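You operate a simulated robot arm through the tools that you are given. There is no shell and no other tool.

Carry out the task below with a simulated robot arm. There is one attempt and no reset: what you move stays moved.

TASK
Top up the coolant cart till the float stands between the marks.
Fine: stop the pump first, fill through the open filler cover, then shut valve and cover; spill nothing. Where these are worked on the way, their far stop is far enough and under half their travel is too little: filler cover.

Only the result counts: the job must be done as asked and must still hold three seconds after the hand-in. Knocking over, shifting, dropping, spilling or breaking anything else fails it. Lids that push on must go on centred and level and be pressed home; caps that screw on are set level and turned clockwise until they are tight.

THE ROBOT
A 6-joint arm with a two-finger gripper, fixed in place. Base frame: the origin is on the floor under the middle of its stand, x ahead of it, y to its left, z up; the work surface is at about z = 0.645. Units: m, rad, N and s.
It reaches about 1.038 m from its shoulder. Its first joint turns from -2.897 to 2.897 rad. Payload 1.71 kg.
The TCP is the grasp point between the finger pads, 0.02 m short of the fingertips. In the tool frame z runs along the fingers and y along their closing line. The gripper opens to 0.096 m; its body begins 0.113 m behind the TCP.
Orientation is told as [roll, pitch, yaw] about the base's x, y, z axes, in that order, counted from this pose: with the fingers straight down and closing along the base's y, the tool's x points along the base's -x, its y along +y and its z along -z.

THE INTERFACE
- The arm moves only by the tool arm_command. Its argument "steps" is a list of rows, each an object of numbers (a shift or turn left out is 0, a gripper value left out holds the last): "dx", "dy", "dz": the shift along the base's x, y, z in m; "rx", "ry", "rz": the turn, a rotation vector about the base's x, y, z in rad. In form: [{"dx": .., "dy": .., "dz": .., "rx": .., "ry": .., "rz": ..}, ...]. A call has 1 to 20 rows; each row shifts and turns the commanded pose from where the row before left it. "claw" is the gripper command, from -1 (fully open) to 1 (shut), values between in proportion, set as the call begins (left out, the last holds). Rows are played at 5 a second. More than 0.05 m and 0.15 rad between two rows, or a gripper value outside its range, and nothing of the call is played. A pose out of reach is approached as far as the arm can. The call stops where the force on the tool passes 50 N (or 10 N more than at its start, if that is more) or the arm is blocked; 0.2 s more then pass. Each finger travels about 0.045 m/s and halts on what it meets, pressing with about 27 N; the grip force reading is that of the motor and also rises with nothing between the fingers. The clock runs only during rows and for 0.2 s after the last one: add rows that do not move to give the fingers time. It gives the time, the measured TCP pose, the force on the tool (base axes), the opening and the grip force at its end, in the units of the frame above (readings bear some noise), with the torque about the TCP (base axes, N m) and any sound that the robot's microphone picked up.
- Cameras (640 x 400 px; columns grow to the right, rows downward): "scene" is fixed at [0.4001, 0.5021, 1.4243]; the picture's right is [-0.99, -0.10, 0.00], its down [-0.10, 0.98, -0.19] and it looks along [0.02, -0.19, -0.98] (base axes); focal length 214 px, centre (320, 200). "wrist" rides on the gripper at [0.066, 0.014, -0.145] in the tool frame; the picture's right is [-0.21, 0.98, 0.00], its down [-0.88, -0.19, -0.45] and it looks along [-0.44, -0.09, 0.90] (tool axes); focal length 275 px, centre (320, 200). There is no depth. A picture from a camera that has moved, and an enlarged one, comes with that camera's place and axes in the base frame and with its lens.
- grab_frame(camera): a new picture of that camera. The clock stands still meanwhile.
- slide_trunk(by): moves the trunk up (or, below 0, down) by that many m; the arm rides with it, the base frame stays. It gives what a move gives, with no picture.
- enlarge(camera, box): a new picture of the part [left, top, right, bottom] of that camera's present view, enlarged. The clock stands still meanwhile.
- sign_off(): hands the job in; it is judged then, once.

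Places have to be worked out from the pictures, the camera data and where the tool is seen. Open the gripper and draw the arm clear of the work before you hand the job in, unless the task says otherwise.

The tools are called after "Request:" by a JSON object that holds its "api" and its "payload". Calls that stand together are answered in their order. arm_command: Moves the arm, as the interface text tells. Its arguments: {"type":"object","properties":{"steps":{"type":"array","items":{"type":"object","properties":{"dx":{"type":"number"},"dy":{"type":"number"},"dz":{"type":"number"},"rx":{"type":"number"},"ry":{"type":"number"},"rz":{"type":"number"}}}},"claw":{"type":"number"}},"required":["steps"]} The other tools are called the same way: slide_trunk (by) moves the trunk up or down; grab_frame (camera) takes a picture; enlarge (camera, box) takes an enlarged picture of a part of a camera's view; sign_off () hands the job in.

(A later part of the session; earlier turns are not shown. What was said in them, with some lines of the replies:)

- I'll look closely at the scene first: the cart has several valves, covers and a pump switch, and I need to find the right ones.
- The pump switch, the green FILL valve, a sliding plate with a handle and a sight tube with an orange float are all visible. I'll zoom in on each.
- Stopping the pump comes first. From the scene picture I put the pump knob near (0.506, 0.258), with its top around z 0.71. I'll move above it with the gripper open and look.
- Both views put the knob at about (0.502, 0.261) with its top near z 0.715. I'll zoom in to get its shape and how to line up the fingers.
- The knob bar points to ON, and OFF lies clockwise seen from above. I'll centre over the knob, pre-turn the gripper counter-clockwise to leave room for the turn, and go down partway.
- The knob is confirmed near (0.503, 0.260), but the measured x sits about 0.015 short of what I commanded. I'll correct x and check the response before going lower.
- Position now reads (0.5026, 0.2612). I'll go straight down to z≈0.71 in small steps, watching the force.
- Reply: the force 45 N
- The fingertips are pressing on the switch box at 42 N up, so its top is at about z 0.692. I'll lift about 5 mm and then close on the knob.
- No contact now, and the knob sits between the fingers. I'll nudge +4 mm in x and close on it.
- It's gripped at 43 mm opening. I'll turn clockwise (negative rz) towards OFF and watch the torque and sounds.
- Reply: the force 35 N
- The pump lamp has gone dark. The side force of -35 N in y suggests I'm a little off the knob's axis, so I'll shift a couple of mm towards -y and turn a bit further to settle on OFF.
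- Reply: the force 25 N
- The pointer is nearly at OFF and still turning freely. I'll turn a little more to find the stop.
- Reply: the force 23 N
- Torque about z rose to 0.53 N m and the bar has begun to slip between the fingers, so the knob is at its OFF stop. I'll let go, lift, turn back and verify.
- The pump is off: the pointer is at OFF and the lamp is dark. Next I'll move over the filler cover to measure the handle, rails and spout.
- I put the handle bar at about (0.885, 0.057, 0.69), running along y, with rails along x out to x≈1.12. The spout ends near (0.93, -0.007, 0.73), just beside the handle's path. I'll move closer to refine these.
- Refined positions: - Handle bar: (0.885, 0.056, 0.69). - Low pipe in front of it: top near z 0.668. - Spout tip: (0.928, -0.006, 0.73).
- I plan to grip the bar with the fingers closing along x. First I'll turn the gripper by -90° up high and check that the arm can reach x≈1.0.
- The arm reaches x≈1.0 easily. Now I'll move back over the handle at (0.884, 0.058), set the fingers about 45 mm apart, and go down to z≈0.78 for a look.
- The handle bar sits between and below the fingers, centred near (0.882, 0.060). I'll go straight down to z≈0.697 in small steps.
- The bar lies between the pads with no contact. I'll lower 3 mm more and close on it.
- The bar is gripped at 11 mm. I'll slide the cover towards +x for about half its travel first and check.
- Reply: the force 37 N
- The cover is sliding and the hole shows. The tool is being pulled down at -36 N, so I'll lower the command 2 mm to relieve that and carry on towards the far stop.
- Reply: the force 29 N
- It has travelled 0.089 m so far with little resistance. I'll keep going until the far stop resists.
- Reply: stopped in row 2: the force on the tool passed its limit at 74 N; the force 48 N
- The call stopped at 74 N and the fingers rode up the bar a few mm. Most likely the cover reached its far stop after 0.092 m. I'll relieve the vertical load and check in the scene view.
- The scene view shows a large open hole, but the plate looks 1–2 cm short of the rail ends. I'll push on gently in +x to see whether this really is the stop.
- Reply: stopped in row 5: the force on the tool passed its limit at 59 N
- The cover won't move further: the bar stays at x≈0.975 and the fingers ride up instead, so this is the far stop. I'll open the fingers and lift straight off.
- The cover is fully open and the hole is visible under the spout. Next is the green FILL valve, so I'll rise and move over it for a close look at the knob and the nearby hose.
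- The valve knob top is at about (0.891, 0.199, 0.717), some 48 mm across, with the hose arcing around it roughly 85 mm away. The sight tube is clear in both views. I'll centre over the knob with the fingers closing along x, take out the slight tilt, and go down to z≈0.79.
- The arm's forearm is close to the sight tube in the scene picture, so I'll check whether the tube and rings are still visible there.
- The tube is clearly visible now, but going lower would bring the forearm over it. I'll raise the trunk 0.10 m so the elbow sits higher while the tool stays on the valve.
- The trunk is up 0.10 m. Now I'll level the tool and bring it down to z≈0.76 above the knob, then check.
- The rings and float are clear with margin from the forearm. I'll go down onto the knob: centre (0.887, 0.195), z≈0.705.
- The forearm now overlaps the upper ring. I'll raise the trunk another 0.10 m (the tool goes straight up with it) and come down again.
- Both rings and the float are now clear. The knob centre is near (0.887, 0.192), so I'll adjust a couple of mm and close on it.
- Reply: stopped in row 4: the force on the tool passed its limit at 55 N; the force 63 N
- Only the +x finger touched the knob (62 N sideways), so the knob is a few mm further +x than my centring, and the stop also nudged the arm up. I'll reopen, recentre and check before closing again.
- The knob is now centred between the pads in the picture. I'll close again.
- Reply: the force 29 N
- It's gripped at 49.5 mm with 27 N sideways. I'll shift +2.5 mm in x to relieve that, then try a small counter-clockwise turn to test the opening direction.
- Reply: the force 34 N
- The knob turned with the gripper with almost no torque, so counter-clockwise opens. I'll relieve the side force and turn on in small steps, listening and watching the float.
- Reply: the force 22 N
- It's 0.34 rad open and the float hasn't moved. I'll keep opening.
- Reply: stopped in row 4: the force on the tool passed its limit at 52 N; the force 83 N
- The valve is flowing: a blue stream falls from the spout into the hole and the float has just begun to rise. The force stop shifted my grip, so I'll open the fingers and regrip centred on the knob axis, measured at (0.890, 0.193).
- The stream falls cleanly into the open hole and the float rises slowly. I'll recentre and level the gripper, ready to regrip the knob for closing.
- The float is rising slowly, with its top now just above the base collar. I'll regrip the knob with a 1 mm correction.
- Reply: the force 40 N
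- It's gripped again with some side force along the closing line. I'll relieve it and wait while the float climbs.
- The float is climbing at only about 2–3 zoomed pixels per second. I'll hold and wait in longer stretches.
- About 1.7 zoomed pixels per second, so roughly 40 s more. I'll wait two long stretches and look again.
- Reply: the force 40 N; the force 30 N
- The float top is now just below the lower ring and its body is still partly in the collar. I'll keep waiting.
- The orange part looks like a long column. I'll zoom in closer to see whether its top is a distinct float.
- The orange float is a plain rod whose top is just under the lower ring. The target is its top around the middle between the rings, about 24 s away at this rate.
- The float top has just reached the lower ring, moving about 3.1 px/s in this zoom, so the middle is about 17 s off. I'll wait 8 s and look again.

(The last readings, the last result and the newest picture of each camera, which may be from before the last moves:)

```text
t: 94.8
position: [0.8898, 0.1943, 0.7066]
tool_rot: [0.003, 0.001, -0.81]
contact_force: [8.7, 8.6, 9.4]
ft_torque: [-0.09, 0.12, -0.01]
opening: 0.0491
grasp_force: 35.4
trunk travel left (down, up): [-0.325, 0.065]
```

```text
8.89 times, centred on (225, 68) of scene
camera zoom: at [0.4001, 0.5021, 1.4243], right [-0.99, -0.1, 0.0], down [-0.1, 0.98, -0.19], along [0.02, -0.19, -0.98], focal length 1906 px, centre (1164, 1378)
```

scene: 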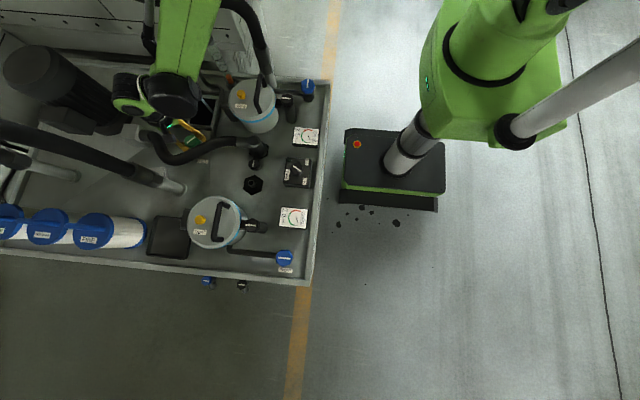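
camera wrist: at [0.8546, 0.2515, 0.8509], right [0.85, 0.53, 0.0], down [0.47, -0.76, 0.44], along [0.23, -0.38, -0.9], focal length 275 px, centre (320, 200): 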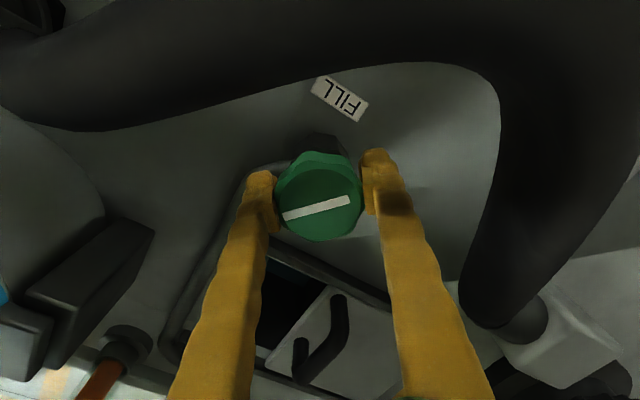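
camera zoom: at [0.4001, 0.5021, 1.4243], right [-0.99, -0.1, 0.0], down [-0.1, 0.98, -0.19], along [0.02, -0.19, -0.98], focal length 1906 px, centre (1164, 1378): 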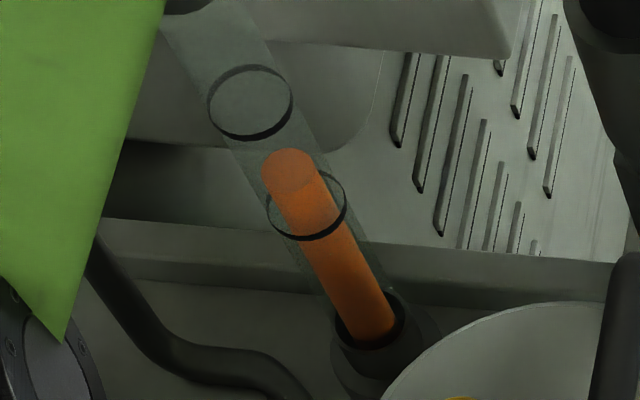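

The float top is about a third of the way between the rings. I'll wait about 2 s more, then start closing so it ends near the middle.

Request:
{"api": "arm_command", "payload": {"steps": [{}, {}, {}, {}, {}, {}, {}, {}, {}, {}]}}

Request:
{"api": "arm_command", "payload": {"steps": [{"rz": -0.08}, {"rz": -0.08}, {"rz": -0.08}, {"rz": -0.08}, {}]}}

Request:
{"api": "enlarge", "payload": {"camera": "scene", "box": [205, 45, 245, 90]}}

Request:
{"api": "grab_frame", "payload": {"camera": "wrist"}}

```text
t: 97.0
position: [0.89, 0.1946, 0.7069]
tool_rot: [0.001, 0.003, -0.81]
contact_force: [9.0, 6.3, 7.6]
ft_torque: [-0.07, 0.12, 0.01]
opening: 0.0491
grasp_force: 34.7
trunk travel left (down, up): [-0.325, 0.065]
```

```text
t: 98.2
position: [0.8901, 0.1946, 0.7066]
tool_rot: [-0.001, 0.002, -1.131]
contact_force: [-23.1, 4.6, -5.2]
ft_torque: [0.06, -0.3, 0.02]
opening: 0.0491
grasp_force: 35.5
trunk travel left (down, up): [-0.325, 0.065]
```

```text
8.89 times, centred on (225, 68) of scene
camera zoom: at [0.4001, 0.5021, 1.4243], right [-0.99, -0.1, 0.0], down [-0.1, 0.98, -0.19], along [0.02, -0.19, -0.98], focal length 1906 px, centre (1164, 1378)
```

zoom: 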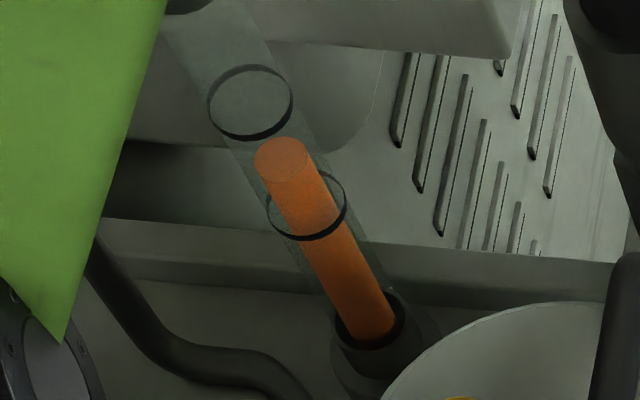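

```text
taken
camera wrist: at [0.8745, 0.2597, 0.851], right [0.97, 0.23, 0.0], down [0.21, -0.87, 0.44], along [0.1, -0.43, -0.9], focal length 275 px, centre (320, 200)
```

wrist: 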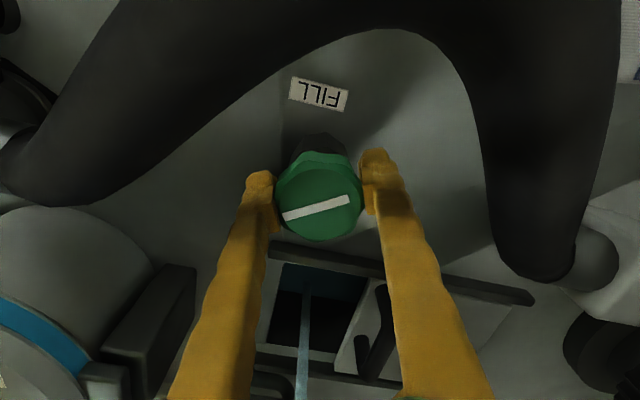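

The knob is turning back with the gripper, and the float top is near mid-scale. I'll keep closing, relieving the side force.

Request:
{"api": "arm_command", "payload": {"steps": [{"dx": -0.0015, "rz": -0.08}, {"rz": -0.08}, {"rz": -0.08}, {}]}}

Request:
{"api": "grab_frame", "payload": {"camera": "wrist"}}

```text
t: 99.2
position: [0.8902, 0.1938, 0.7049]
tool_rot: [0.003, 0.002, -1.37]
contact_force: [0.8, 6.1, 4.7]
ft_torque: [-0.1, -0.02, 0.0]
opening: 0.049
grasp_force: 34.7
trunk travel left (down, up): [-0.325, 0.065]
```

```text
taken
camera wrist: at [0.8901, 0.2615, 0.851], right [1.0, -0.01, 0.0], down [-0.01, -0.9, 0.44], along [0.0, -0.44, -0.9], focal length 275 px, centre (320, 200)
```

wrist: 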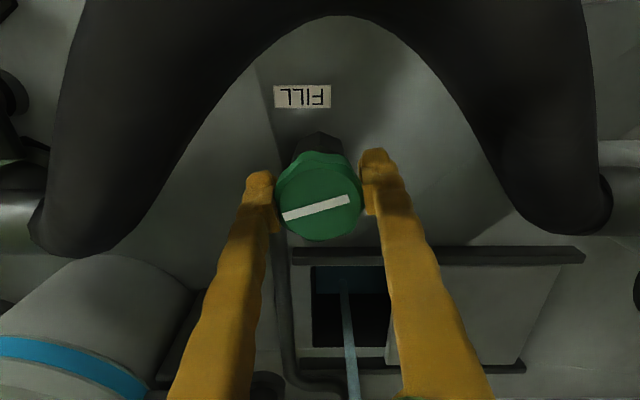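

There's still a stream. I'll keep closing to the stop.

Request:
{"api": "arm_command", "payload": {"steps": [{"rz": -0.08}, {"rz": -0.08}, {"rz": -0.06}, {}]}}

Request:
{"api": "grab_frame", "payload": {"camera": "wrist"}}

Request:
{"api": "enlarge", "payload": {"camera": "scene", "box": [205, 45, 245, 90]}}

```text
t: 100.2
position: [0.8897, 0.1941, 0.7049]
tool_rot: [0.001, 0.001, -1.59]
contact_force: [11.0, 5.1, 9.8]
ft_torque: [-0.21, 0.16, -0.04]
opening: 0.049
grasp_force: 34.9
trunk travel left (down, up): [-0.325, 0.065]
```

```text
taken
camera wrist: at [0.9047, 0.2598, 0.851], right [0.97, -0.22, 0.0], down [-0.2, -0.87, 0.44], along [-0.1, -0.43, -0.9], focal length 275 px, centre (320, 200)
```

wrist: 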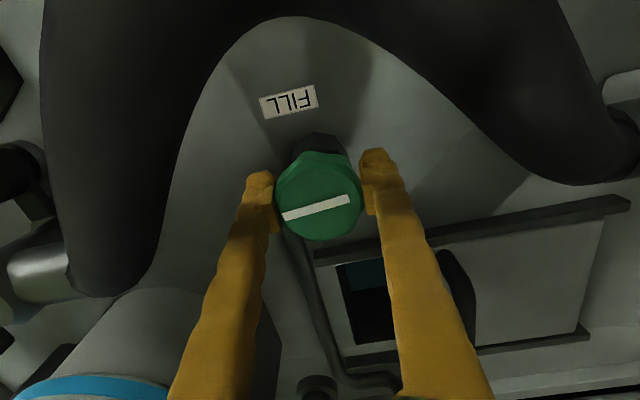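

```text
8.89 times, centred on (225, 68) of scene
camera zoom: at [0.4001, 0.5021, 1.4243], right [-0.99, -0.1, 0.0], down [-0.1, 0.98, -0.19], along [0.02, -0.19, -0.98], focal length 1906 px, centre (1164, 1378)
```

zoom: 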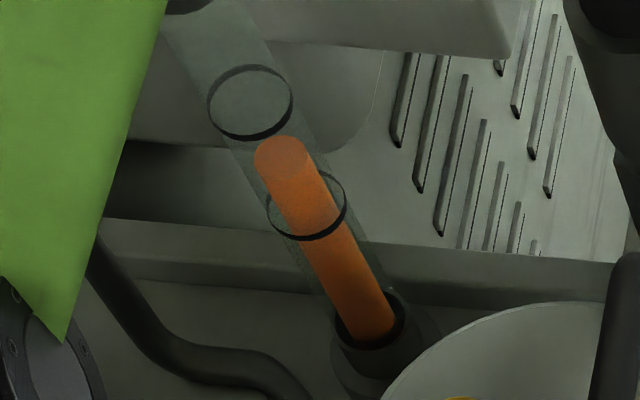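

The float top is near mid-scale at (283, 158) and barely moving now. I'll turn in smaller steps to find the closed stop.

Request:
{"api": "arm_command", "payload": {"steps": [{"rz": -0.05}, {"rz": -0.05}, {}]}}

Request:
{"api": "grab_frame", "payload": {"camera": "wrist"}}

```text
t: 101.0
position: [0.8901, 0.1945, 0.7055]
tool_rot: [0.002, 0.002, -1.689]
contact_force: [18.4, 14.5, 15.5]
ft_torque: [-0.2, 0.28, 0.05]
opening: 0.0489
grasp_force: 34.1
trunk travel left (down, up): [-0.325, 0.065]
```

```text
taken
camera wrist: at [0.911, 0.2579, 0.8511], right [0.95, -0.32, 0.0], down [-0.29, -0.85, 0.44], along [-0.14, -0.42, -0.9], focal length 275 px, centre (320, 200)
```

wrist: 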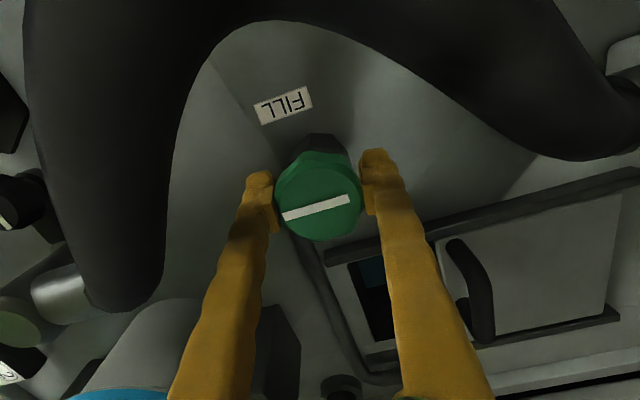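

The pointer line is about back to its original direction (along x). I'll test for the stop with a few more small turns.

Request:
{"api": "arm_command", "payload": {"steps": [{"rz": -0.04}, {"rz": -0.04}, {}]}}

Request:
{"api": "enlarge", "payload": {"camera": "wrist", "box": [240, 90, 400, 260]}}

```text
t: 101.8
position: [0.8885, 0.1933, 0.7054]
tool_rot: [0.002, -0.001, -1.771]
contact_force: [20.0, 3.3, 17.9]
ft_torque: [-0.12, 0.25, 0.77]
opening: 0.0492
grasp_force: 35.0
trunk travel left (down, up): [-0.325, 0.065]
```

```text
2.35 times, centred on (320, 175) of wrist
camera zoom: at [0.9158, 0.2548, 0.8508], right [0.92, -0.4, 0.0], down [-0.35, -0.82, 0.44], along [-0.17, -0.41, -0.9], focal length 648 px, centre (320, 259)
```

zoom: 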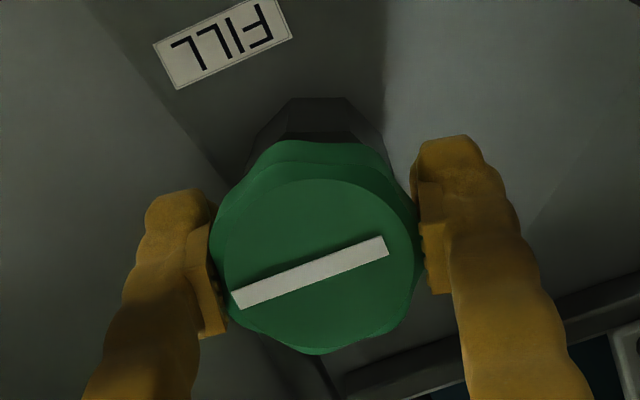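

Torque is up to 0.77 N m, so the valve is at its closed stop. I'll let go and rise, then check that the float holds and the knob line hasn't moved.

Request:
{"api": "arm_command", "payload": {"steps": [{"dx": 0.001}, {}, {}], "claw": -0.6}}

Request:
{"api": "arm_command", "payload": {"steps": [{"dz": 0.03}, {"dz": 0.04}, {"dz": 0.04}, {"dz": 0.03}, {}, {}]}}

Request:
{"api": "grab_frame", "payload": {"camera": "wrist"}}

Request:
{"api": "enlarge", "payload": {"camera": "scene", "box": [205, 45, 245, 90]}}

Request:
{"api": "enlarge", "payload": {"camera": "scene", "box": [130, 30, 260, 160]}}

```text
t: 102.6
position: [0.8897, 0.1945, 0.7043]
tool_rot: [0.001, 0.0, -1.771]
contact_force: [-0.7, 0.2, 0.2]
ft_torque: [-0.02, 0.06, -0.01]
opening: 0.0767
grasp_force: 0.1
trunk travel left (down, up): [-0.325, 0.065]
```

```text
t: 104.0
position: [0.892, 0.1949, 0.8483]
tool_rot: [0.0, 0.002, -1.768]
contact_force: [1.0, 0.4, -0.2]
ft_torque: [0.01, 0.01, 0.03]
opening: 0.0767
grasp_force: 0.0
trunk travel left (down, up): [-0.325, 0.065]
```

```text
taken
camera wrist: at [0.9173, 0.2568, 0.9926], right [0.92, -0.39, 0.0], down [-0.35, -0.82, 0.44], along [-0.17, -0.41, -0.9], focal length 275 px, centre (320, 200)
```

wrist: 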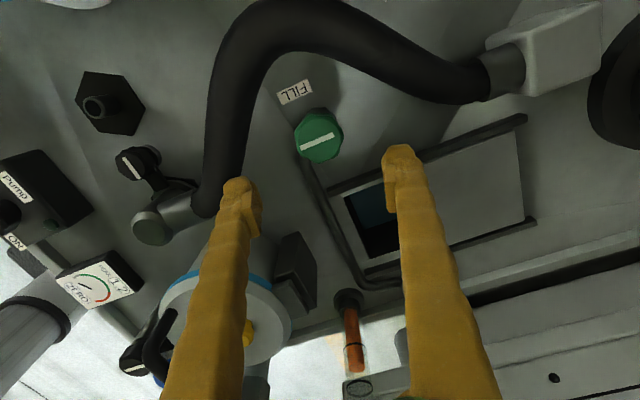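

```text
8.89 times, centred on (225, 68) of scene
camera zoom: at [0.4001, 0.5021, 1.4243], right [-0.99, -0.1, 0.0], down [-0.1, 0.98, -0.19], along [0.02, -0.19, -0.98], focal length 1906 px, centre (1164, 1378)
```

zoom: 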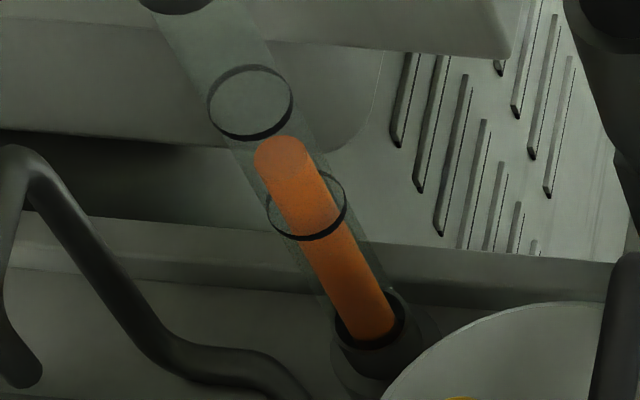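

```text
3.08 times, centred on (195, 95) of scene
camera zoom: at [0.4001, 0.5021, 1.4243], right [-0.99, -0.1, 0.0], down [-0.1, 0.98, -0.19], along [0.02, -0.19, -0.98], focal length 660 px, centre (705, 523)
```

zoom: 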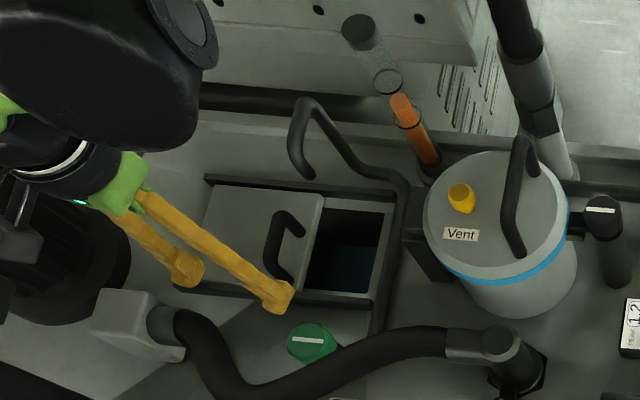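

The valve is shut with no stream, and the float top stands near mid-scale between the rings. Now the cover: I'll move over its handle at about (0.975, 0.058) with the fingers closing along x, opened 45 mm.

Request:
{"api": "arm_command", "payload": {"steps": [{"dx": 0.017, "dy": -0.027, "rz": 0.05}, {"dx": 0.017, "dy": -0.027, "rz": 0.05}, {"dx": 0.017, "dy": -0.028, "rz": 0.05}, {"dx": 0.016, "dy": -0.028, "dz": -0.02, "rz": 0.048}, {"dx": 0.016, "dy": -0.027, "dz": -0.02}, {}, {}], "claw": 0.06}}

Request:
{"api": "grab_frame", "payload": {"camera": "wrist"}}

Request:
{"api": "enlarge", "payload": {"camera": "scene", "box": [130, 30, 260, 160]}}

```text
t: 105.6
position: [0.9726, 0.0591, 0.8088]
tool_rot: [0.003, 0.002, -1.572]
contact_force: [-0.5, -0.4, 0.4]
ft_torque: [0.01, 0.0, -0.01]
opening: 0.0452
grasp_force: 0.3
trunk travel left (down, up): [-0.325, 0.065]
```

```text
taken
camera wrist: at [0.9865, 0.1245, 0.9532], right [0.98, -0.21, 0.0], down [-0.19, -0.88, 0.44], along [-0.09, -0.43, -0.9], focal length 275 px, centre (320, 200)
```

wrist: 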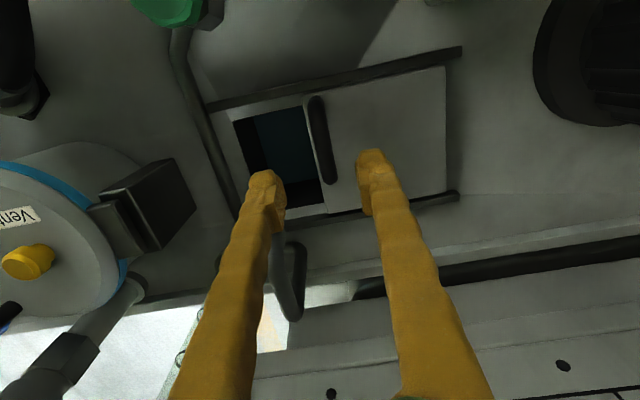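

```text
3.08 times, centred on (195, 95) of scene
camera zoom: at [0.4001, 0.5021, 1.4243], right [-0.99, -0.1, 0.0], down [-0.1, 0.98, -0.19], along [0.02, -0.19, -0.98], focal length 660 px, centre (705, 523)
```

zoom: 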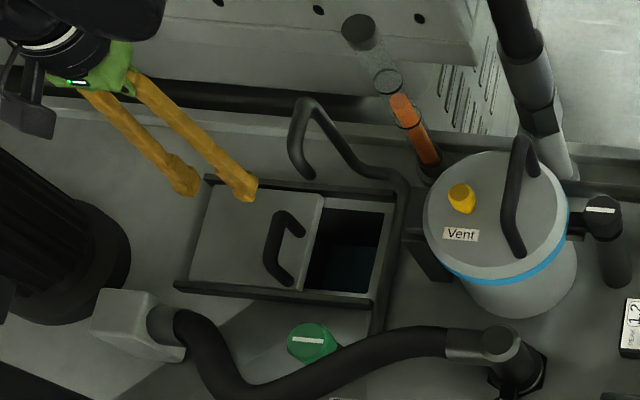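

The bar is centred under the fingers at about (0.972, 0.059). I'll go straight down to z≈0.697.

Request:
{"api": "arm_command", "payload": {"steps": [{"dz": -0.025}, {"dz": -0.025}, {"dz": -0.025}, {"dz": -0.02}, {"dz": -0.01}, {"dz": -0.007}, {}, {}]}}

Request:
{"api": "grab_frame", "payload": {"camera": "wrist"}}

```text
t: 107.4
position: [0.9736, 0.0572, 0.6936]
tool_rot: [0.002, 0.002, -1.573]
contact_force: [0.7, -0.1, 0.3]
ft_torque: [-0.05, 0.03, -0.01]
opening: 0.0453
grasp_force: 0.1
trunk travel left (down, up): [-0.325, 0.065]
```

```text
taken
camera wrist: at [0.9867, 0.122, 0.8383], right [0.98, -0.21, 0.0], down [-0.19, -0.88, 0.44], along [-0.09, -0.43, -0.9], focal length 275 px, centre (320, 200)
```

wrist: 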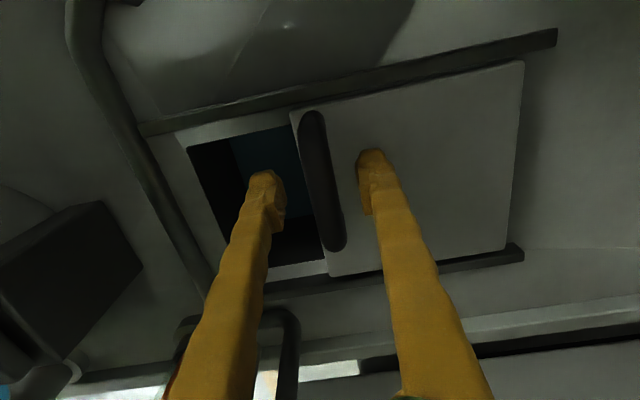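

The bar is between the pads with no contact. I'll close on it.

Request:
{"api": "arm_command", "payload": {"steps": [{"dz": 0.001}, {}, {}, {}, {}], "claw": 1}}

Request:
{"api": "arm_command", "payload": {"steps": [{"dx": -0.012}, {"dx": -0.012}, {"dx": -0.012}, {}]}}

Request:
{"api": "grab_frame", "payload": {"camera": "wrist"}}

```text
t: 108.6
position: [0.9733, 0.0578, 0.6929]
tool_rot: [0.001, 0.002, -1.569]
contact_force: [0.3, -0.6, -2.0]
ft_torque: [0.04, 0.01, 0.0]
opening: 0.011
grasp_force: 35.0
trunk travel left (down, up): [-0.325, 0.065]
```

```text
t: 109.6
position: [0.9372, 0.0572, 0.6943]
tool_rot: [-0.001, 0.002, -1.571]
contact_force: [1.6, 14.4, -7.6]
ft_torque: [0.13, 0.01, -0.03]
opening: 0.0108
grasp_force: 35.2
trunk travel left (down, up): [-0.325, 0.065]
```

```text
taken
camera wrist: at [0.9515, 0.1228, 0.839], right [0.98, -0.21, 0.0], down [-0.18, -0.88, 0.44], along [-0.09, -0.43, -0.9], focal length 275 px, centre (320, 200)
```

wrist: 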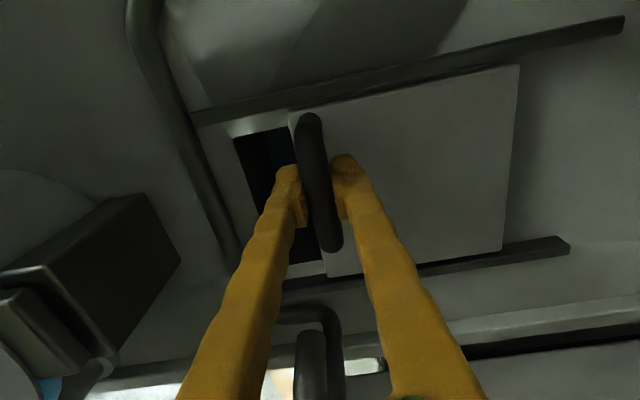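

The cover slides with the gripper. I'll pull it on towards the closed position at x≈0.883, slowing at the end.

Request:
{"api": "arm_command", "payload": {"steps": [{"dx": -0.012, "dy": 0.001}, {"dx": -0.012}, {"dx": -0.012}, {"dx": -0.01}, {}]}}

Request:
{"api": "arm_command", "payload": {"steps": [{"dx": -0.004}, {"dx": -0.003}, {"dx": -0.002}, {}]}}

Request:
{"api": "grab_frame", "payload": {"camera": "wrist"}}

Request:
{"api": "enlarge", "payload": {"camera": "scene", "box": [130, 30, 260, 160]}}

```text
t: 110.8
position: [0.8912, 0.0577, 0.6936]
tool_rot: [-0.001, -0.001, -1.571]
contact_force: [0.0, -3.2, -21.7]
ft_torque: [-0.29, -0.01, 0.02]
opening: 0.0109
grasp_force: 35.1
trunk travel left (down, up): [-0.325, 0.065]
```

```text
t: 111.8
position: [0.8826, 0.0575, 0.6943]
tool_rot: [0.001, -0.001, -1.572]
contact_force: [1.9, -12.6, -23.8]
ft_torque: [-0.05, 0.01, 0.07]
opening: 0.0109
grasp_force: 35.6
trunk travel left (down, up): [-0.325, 0.065]
```

```text
taken
camera wrist: at [0.897, 0.1229, 0.8391], right [0.98, -0.21, 0.0], down [-0.19, -0.88, 0.44], along [-0.09, -0.43, -0.9], focal length 275 px, centre (320, 200)
```

wrist: 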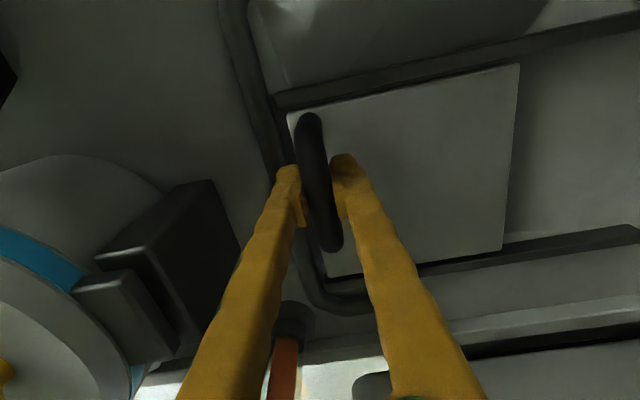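

```text
3.08 times, centred on (195, 95) of scene
camera zoom: at [0.4001, 0.5021, 1.4243], right [-0.99, -0.1, 0.0], down [-0.1, 0.98, -0.19], along [0.02, -0.19, -0.98], focal length 660 px, centre (705, 523)
```

zoom: 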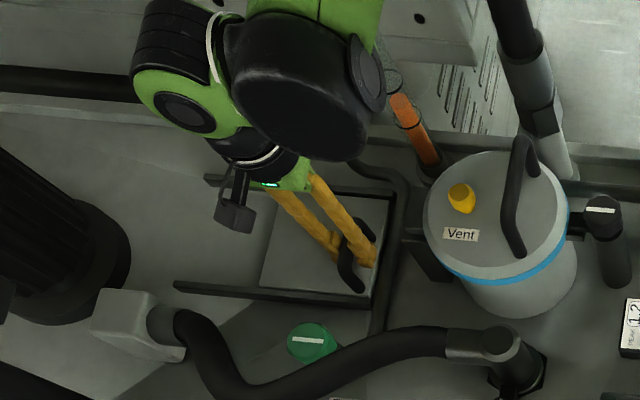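

It's back at the original bar position (0.8826) with no x force yet. I'll press a little further to make sure it meets the closed stop.

Request:
{"api": "arm_command", "payload": {"steps": [{"dx": -0.002, "dz": -0.001}, {"dx": -0.0015}, {"dx": -0.001}, {}]}}

Request:
{"api": "grab_frame", "payload": {"camera": "wrist"}}

```text
t: 112.6
position: [0.8751, 0.0575, 0.7045]
tool_rot: [0.025, 0.002, -1.573]
contact_force: [71.6, 0.2, -46.9]
ft_torque: [0.13, 0.02, 0.22]
opening: 0.0265
grasp_force: 35.1
trunk travel left (down, up): [-0.325, 0.065]
stopped in row 3: the force on the tool passed its limit at 55 N (the readings are from after the stop); the commanded pose is now the measured one
```

```text
taken
camera wrist: at [0.8846, 0.1228, 0.8497], right [0.98, -0.21, 0.02], down [-0.2, -0.88, 0.44], along [-0.07, -0.43, -0.9], focal length 275 px, centre (320, 200)
```

wrist: 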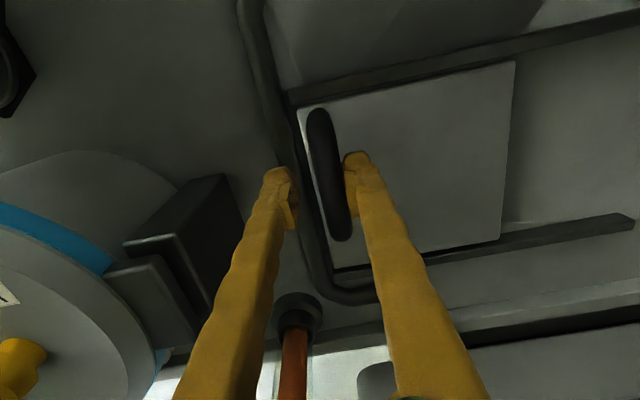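

It met the closed stop firmly, so the cover is shut. I'll open the fingers to take the load off and lift straight up.

Request:
{"api": "arm_command", "payload": {"steps": [{}, {}, {}], "claw": -0.1}}

Request:
{"api": "grab_frame", "payload": {"camera": "wrist"}}

```text
t: 113.4
position: [0.8698, 0.0569, 0.7077]
tool_rot: [0.02, 0.003, -1.57]
contact_force: [-1.0, -0.4, 0.1]
ft_torque: [-0.02, -0.04, 0.01]
opening: 0.0528
grasp_force: 0.0
trunk travel left (down, up): [-0.325, 0.065]
```

```text
taken
camera wrist: at [0.8799, 0.1232, 0.8538], right [0.98, -0.21, 0.02], down [-0.19, -0.88, 0.44], along [-0.07, -0.43, -0.9], focal length 275 px, centre (320, 200)
```

wrist: 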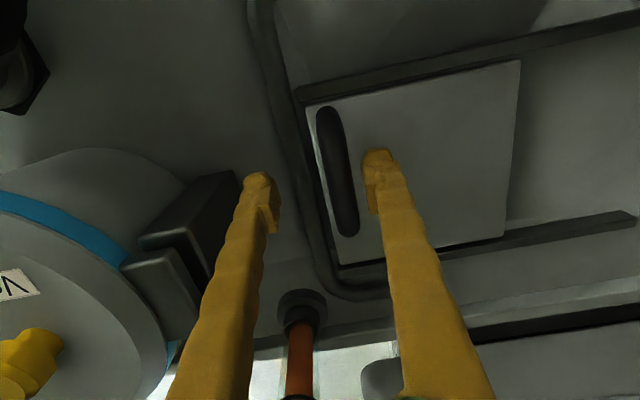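

No contact. I'll lift straight up, then back away clear of the cart and check everything.

Request:
{"api": "arm_command", "payload": {"steps": [{"dz": 0.03}, {"dz": 0.04}, {"dz": 0.045}, {"dz": 0.045}, {"dz": 0.04}, {"dx": -0.04, "dy": 0.02}, {"dx": -0.04, "dy": 0.02}, {"dx": -0.04, "dy": 0.02}, {"dx": -0.04, "dy": 0.02}, {"dx": -0.04}, {"dx": -0.04}, {}, {}], "claw": -1}}

Request:
{"api": "grab_frame", "payload": {"camera": "scene"}}

Request:
{"api": "enlarge", "payload": {"camera": "scene", "box": [130, 30, 260, 160]}}

Request:
{"api": "enlarge", "payload": {"camera": "scene", "box": [205, 45, 245, 90]}}

Request:
{"api": "enlarge", "payload": {"camera": "scene", "box": [265, 145, 330, 195]}}

```text
t: 116.2
position: [0.632, 0.1381, 0.9061]
tool_rot: [0.02, 0.003, -1.573]
contact_force: [0.9, -0.6, 1.0]
ft_torque: [-0.01, 0.03, 0.01]
opening: 0.096
grasp_force: 0.0
trunk travel left (down, up): [-0.325, 0.065]
```

```text
taken
```

scene: 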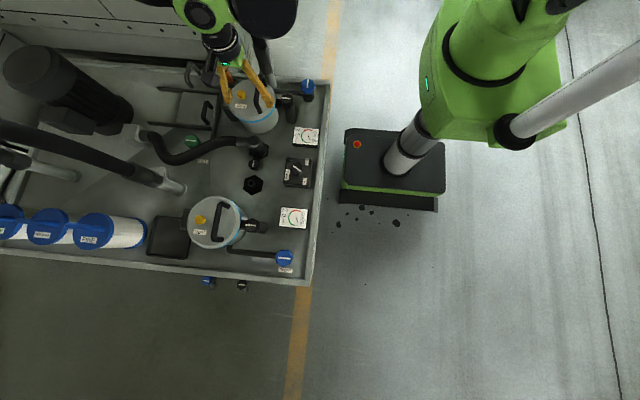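

```text
3.08 times, centred on (195, 95) of scene
camera zoom: at [0.4001, 0.5021, 1.4243], right [-0.99, -0.1, 0.0], down [-0.1, 0.98, -0.19], along [0.02, -0.19, -0.98], focal length 660 px, centre (705, 523)
```

zoom: 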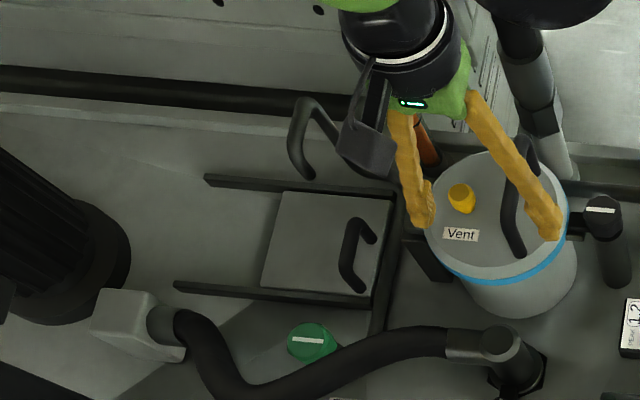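

```text
8.89 times, centred on (225, 68) of scene
camera zoom: at [0.4001, 0.5021, 1.4243], right [-0.99, -0.1, 0.0], down [-0.1, 0.98, -0.19], along [0.02, -0.19, -0.98], focal length 1906 px, centre (1164, 1378)
```

zoom: 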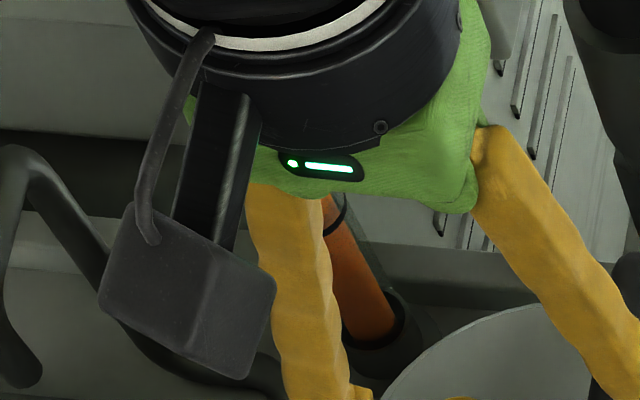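

```text
8.00 times, centred on (298, 170) of scene
camera zoom: at [0.4001, 0.5021, 1.4243], right [-0.99, -0.1, 0.0], down [-0.1, 0.98, -0.19], along [0.02, -0.19, -0.98], focal length 1716 px, centre (500, 440)
```

zoom: 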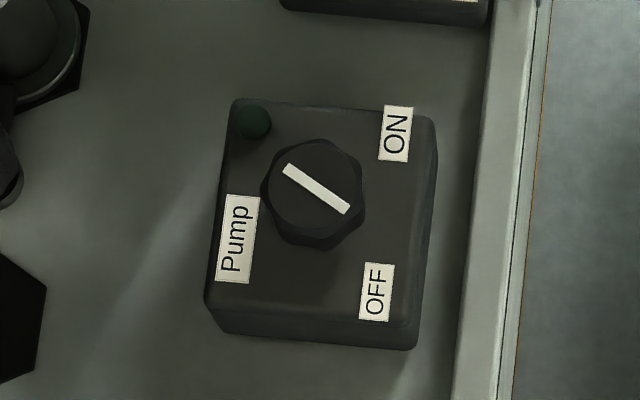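

The cover is closed, the valve line is along x and the pump is off. The gripper still hides the sight tube, so I'll move further back and up to check the float.

Request:
{"api": "arm_command", "payload": {"steps": [{"dx": -0.03, "dy": 0.02, "dz": 0.03}, {"dx": -0.03, "dy": 0.02, "dz": 0.03}, {"dx": -0.03, "dy": 0.02, "dz": 0.02}, {"dx": -0.03, "dy": 0.02}, {"dx": -0.03, "dy": 0.02}, {}, {}, {}]}}

Request:
{"api": "enlarge", "payload": {"camera": "scene", "box": [205, 45, 245, 90]}}

Request:
{"api": "grab_frame", "payload": {"camera": "scene"}}

Request:
{"api": "grab_frame", "payload": {"camera": "wrist"}}

```text
t: 118.0
position: [0.4817, 0.2373, 0.9838]
tool_rot: [0.022, 0.002, -1.571]
contact_force: [-0.8, 0.5, 0.0]
ft_torque: [0.02, -0.02, -0.02]
opening: 0.0961
grasp_force: 0.0
trunk travel left (down, up): [-0.325, 0.065]
```

```text
8.89 times, centred on (225, 68) of scene
camera zoom: at [0.4001, 0.5021, 1.4243], right [-0.99, -0.1, 0.0], down [-0.1, 0.98, -0.19], along [0.02, -0.19, -0.98], focal length 1906 px, centre (1164, 1378)
```

zoom: 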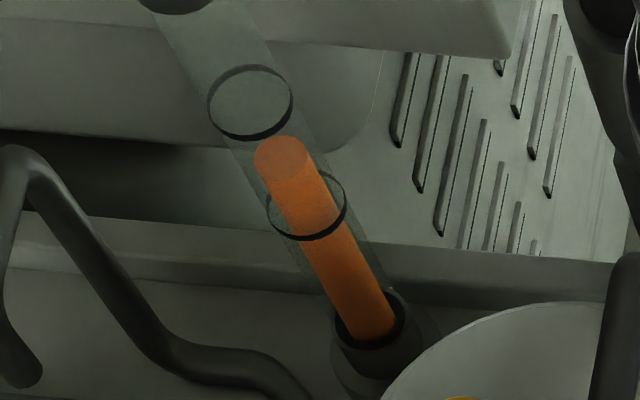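

```text
taken
```

scene: 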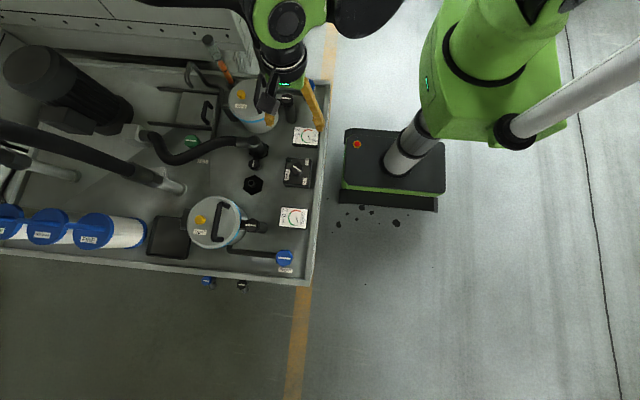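

```text
taken
camera wrist: at [0.4945, 0.3027, 1.1293], right [0.98, -0.21, 0.02], down [-0.19, -0.88, 0.44], along [-0.07, -0.43, -0.9], focal length 275 px, centre (320, 200)
```

wrist: 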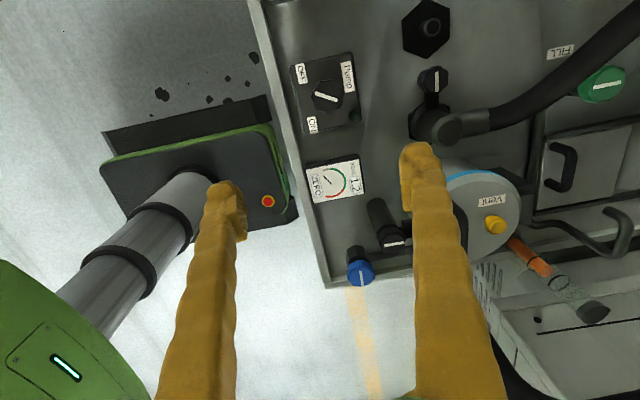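

The float is unchanged between the rings 14 s after shutting the valve. One more look at the tube and cover from this side before handing in.

Request:
{"api": "enlarge", "payload": {"camera": "wrist", "box": [490, 210, 630, 340]}}

Request:
{"api": "enlarge", "payload": {"camera": "wrist", "box": [520, 40, 640, 230]}}

Request:
{"api": "enlarge", "payload": {"camera": "scene", "box": [130, 60, 260, 160]}}

```text
3.08 times, centred on (560, 275) of wrist
camera zoom: at [0.4945, 0.3027, 1.1293], right [0.98, -0.21, 0.02], down [-0.19, -0.88, 0.44], along [-0.07, -0.43, -0.9], focal length 847 px, centre (-418, -31)
```

zoom: 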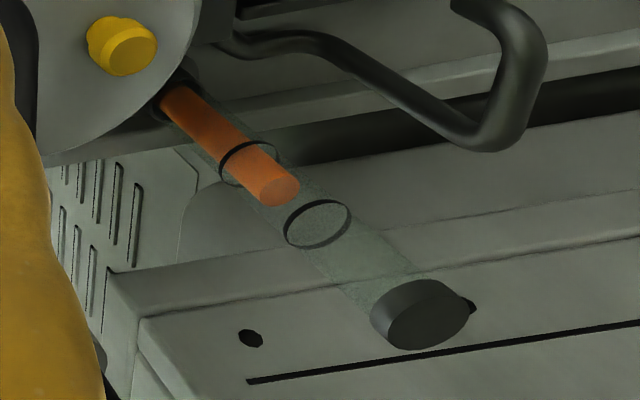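

```text
2.11 times, centred on (580, 135) of wrist
camera zoom: at [0.4945, 0.3027, 1.1293], right [0.98, -0.21, 0.02], down [-0.19, -0.88, 0.44], along [-0.07, -0.43, -0.9], focal length 580 px, centre (-227, 337)
```

zoom: 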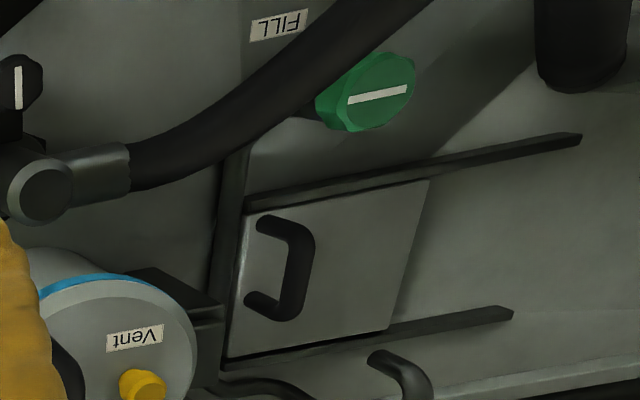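

```text
4.00 times, centred on (195, 110) of scene
camera zoom: at [0.4001, 0.5021, 1.4243], right [-0.99, -0.1, 0.0], down [-0.1, 0.98, -0.19], along [0.02, -0.19, -0.98], focal length 858 px, centre (820, 560)
```

zoom: 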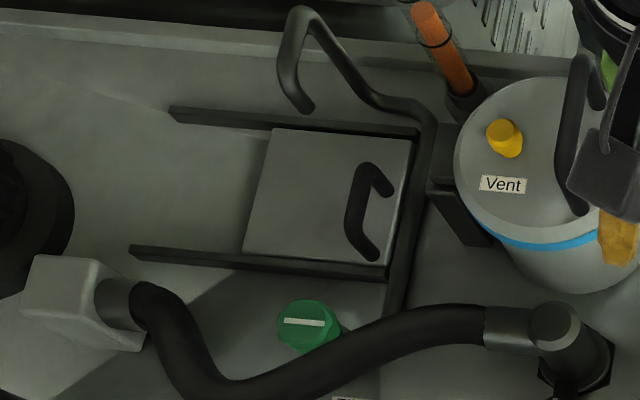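

From this second view the float top sits midway between the rings, the cover is fully closed, the valve is shut, the pump is off and nothing has spilled. The gripper is open and clear of the cart, so I'm handing in.

Request:
{"api": "sign_off", "payload": {}}

```text
The job is handed in.
```

The coolant cart is topped up: the top of the float stands about midway between the two marks. It hadn't moved in the 14 seconds between shutting the valve and my last check. I handed the job in and have no verdict back yet.

- **Pump:** turned to its OFF stop before anything else; the lamp went dark.
- **Filler cover:** slid open to its far stop before filling, then pulled shut until it met the closed stop.
- **FILL valve:** opened only partway, so the level rose slowly. Afterwards I turned it back to its closed stop, and no stream was left.
- **Spills:** the coolant fell straight into the open filler hole, and I saw no spill in the pictures.

I took the top of the orange float rod as the level. The rod's lower end stays hidden in the collar at the bottom of the tube.

The arm hit its force limit a few times, at the cover's stops and while gripping and turning the valve knob. The fingers slipped or shifted each time, but nothing looked damaged or moved out of place. The gripper is open and clear of the cart.
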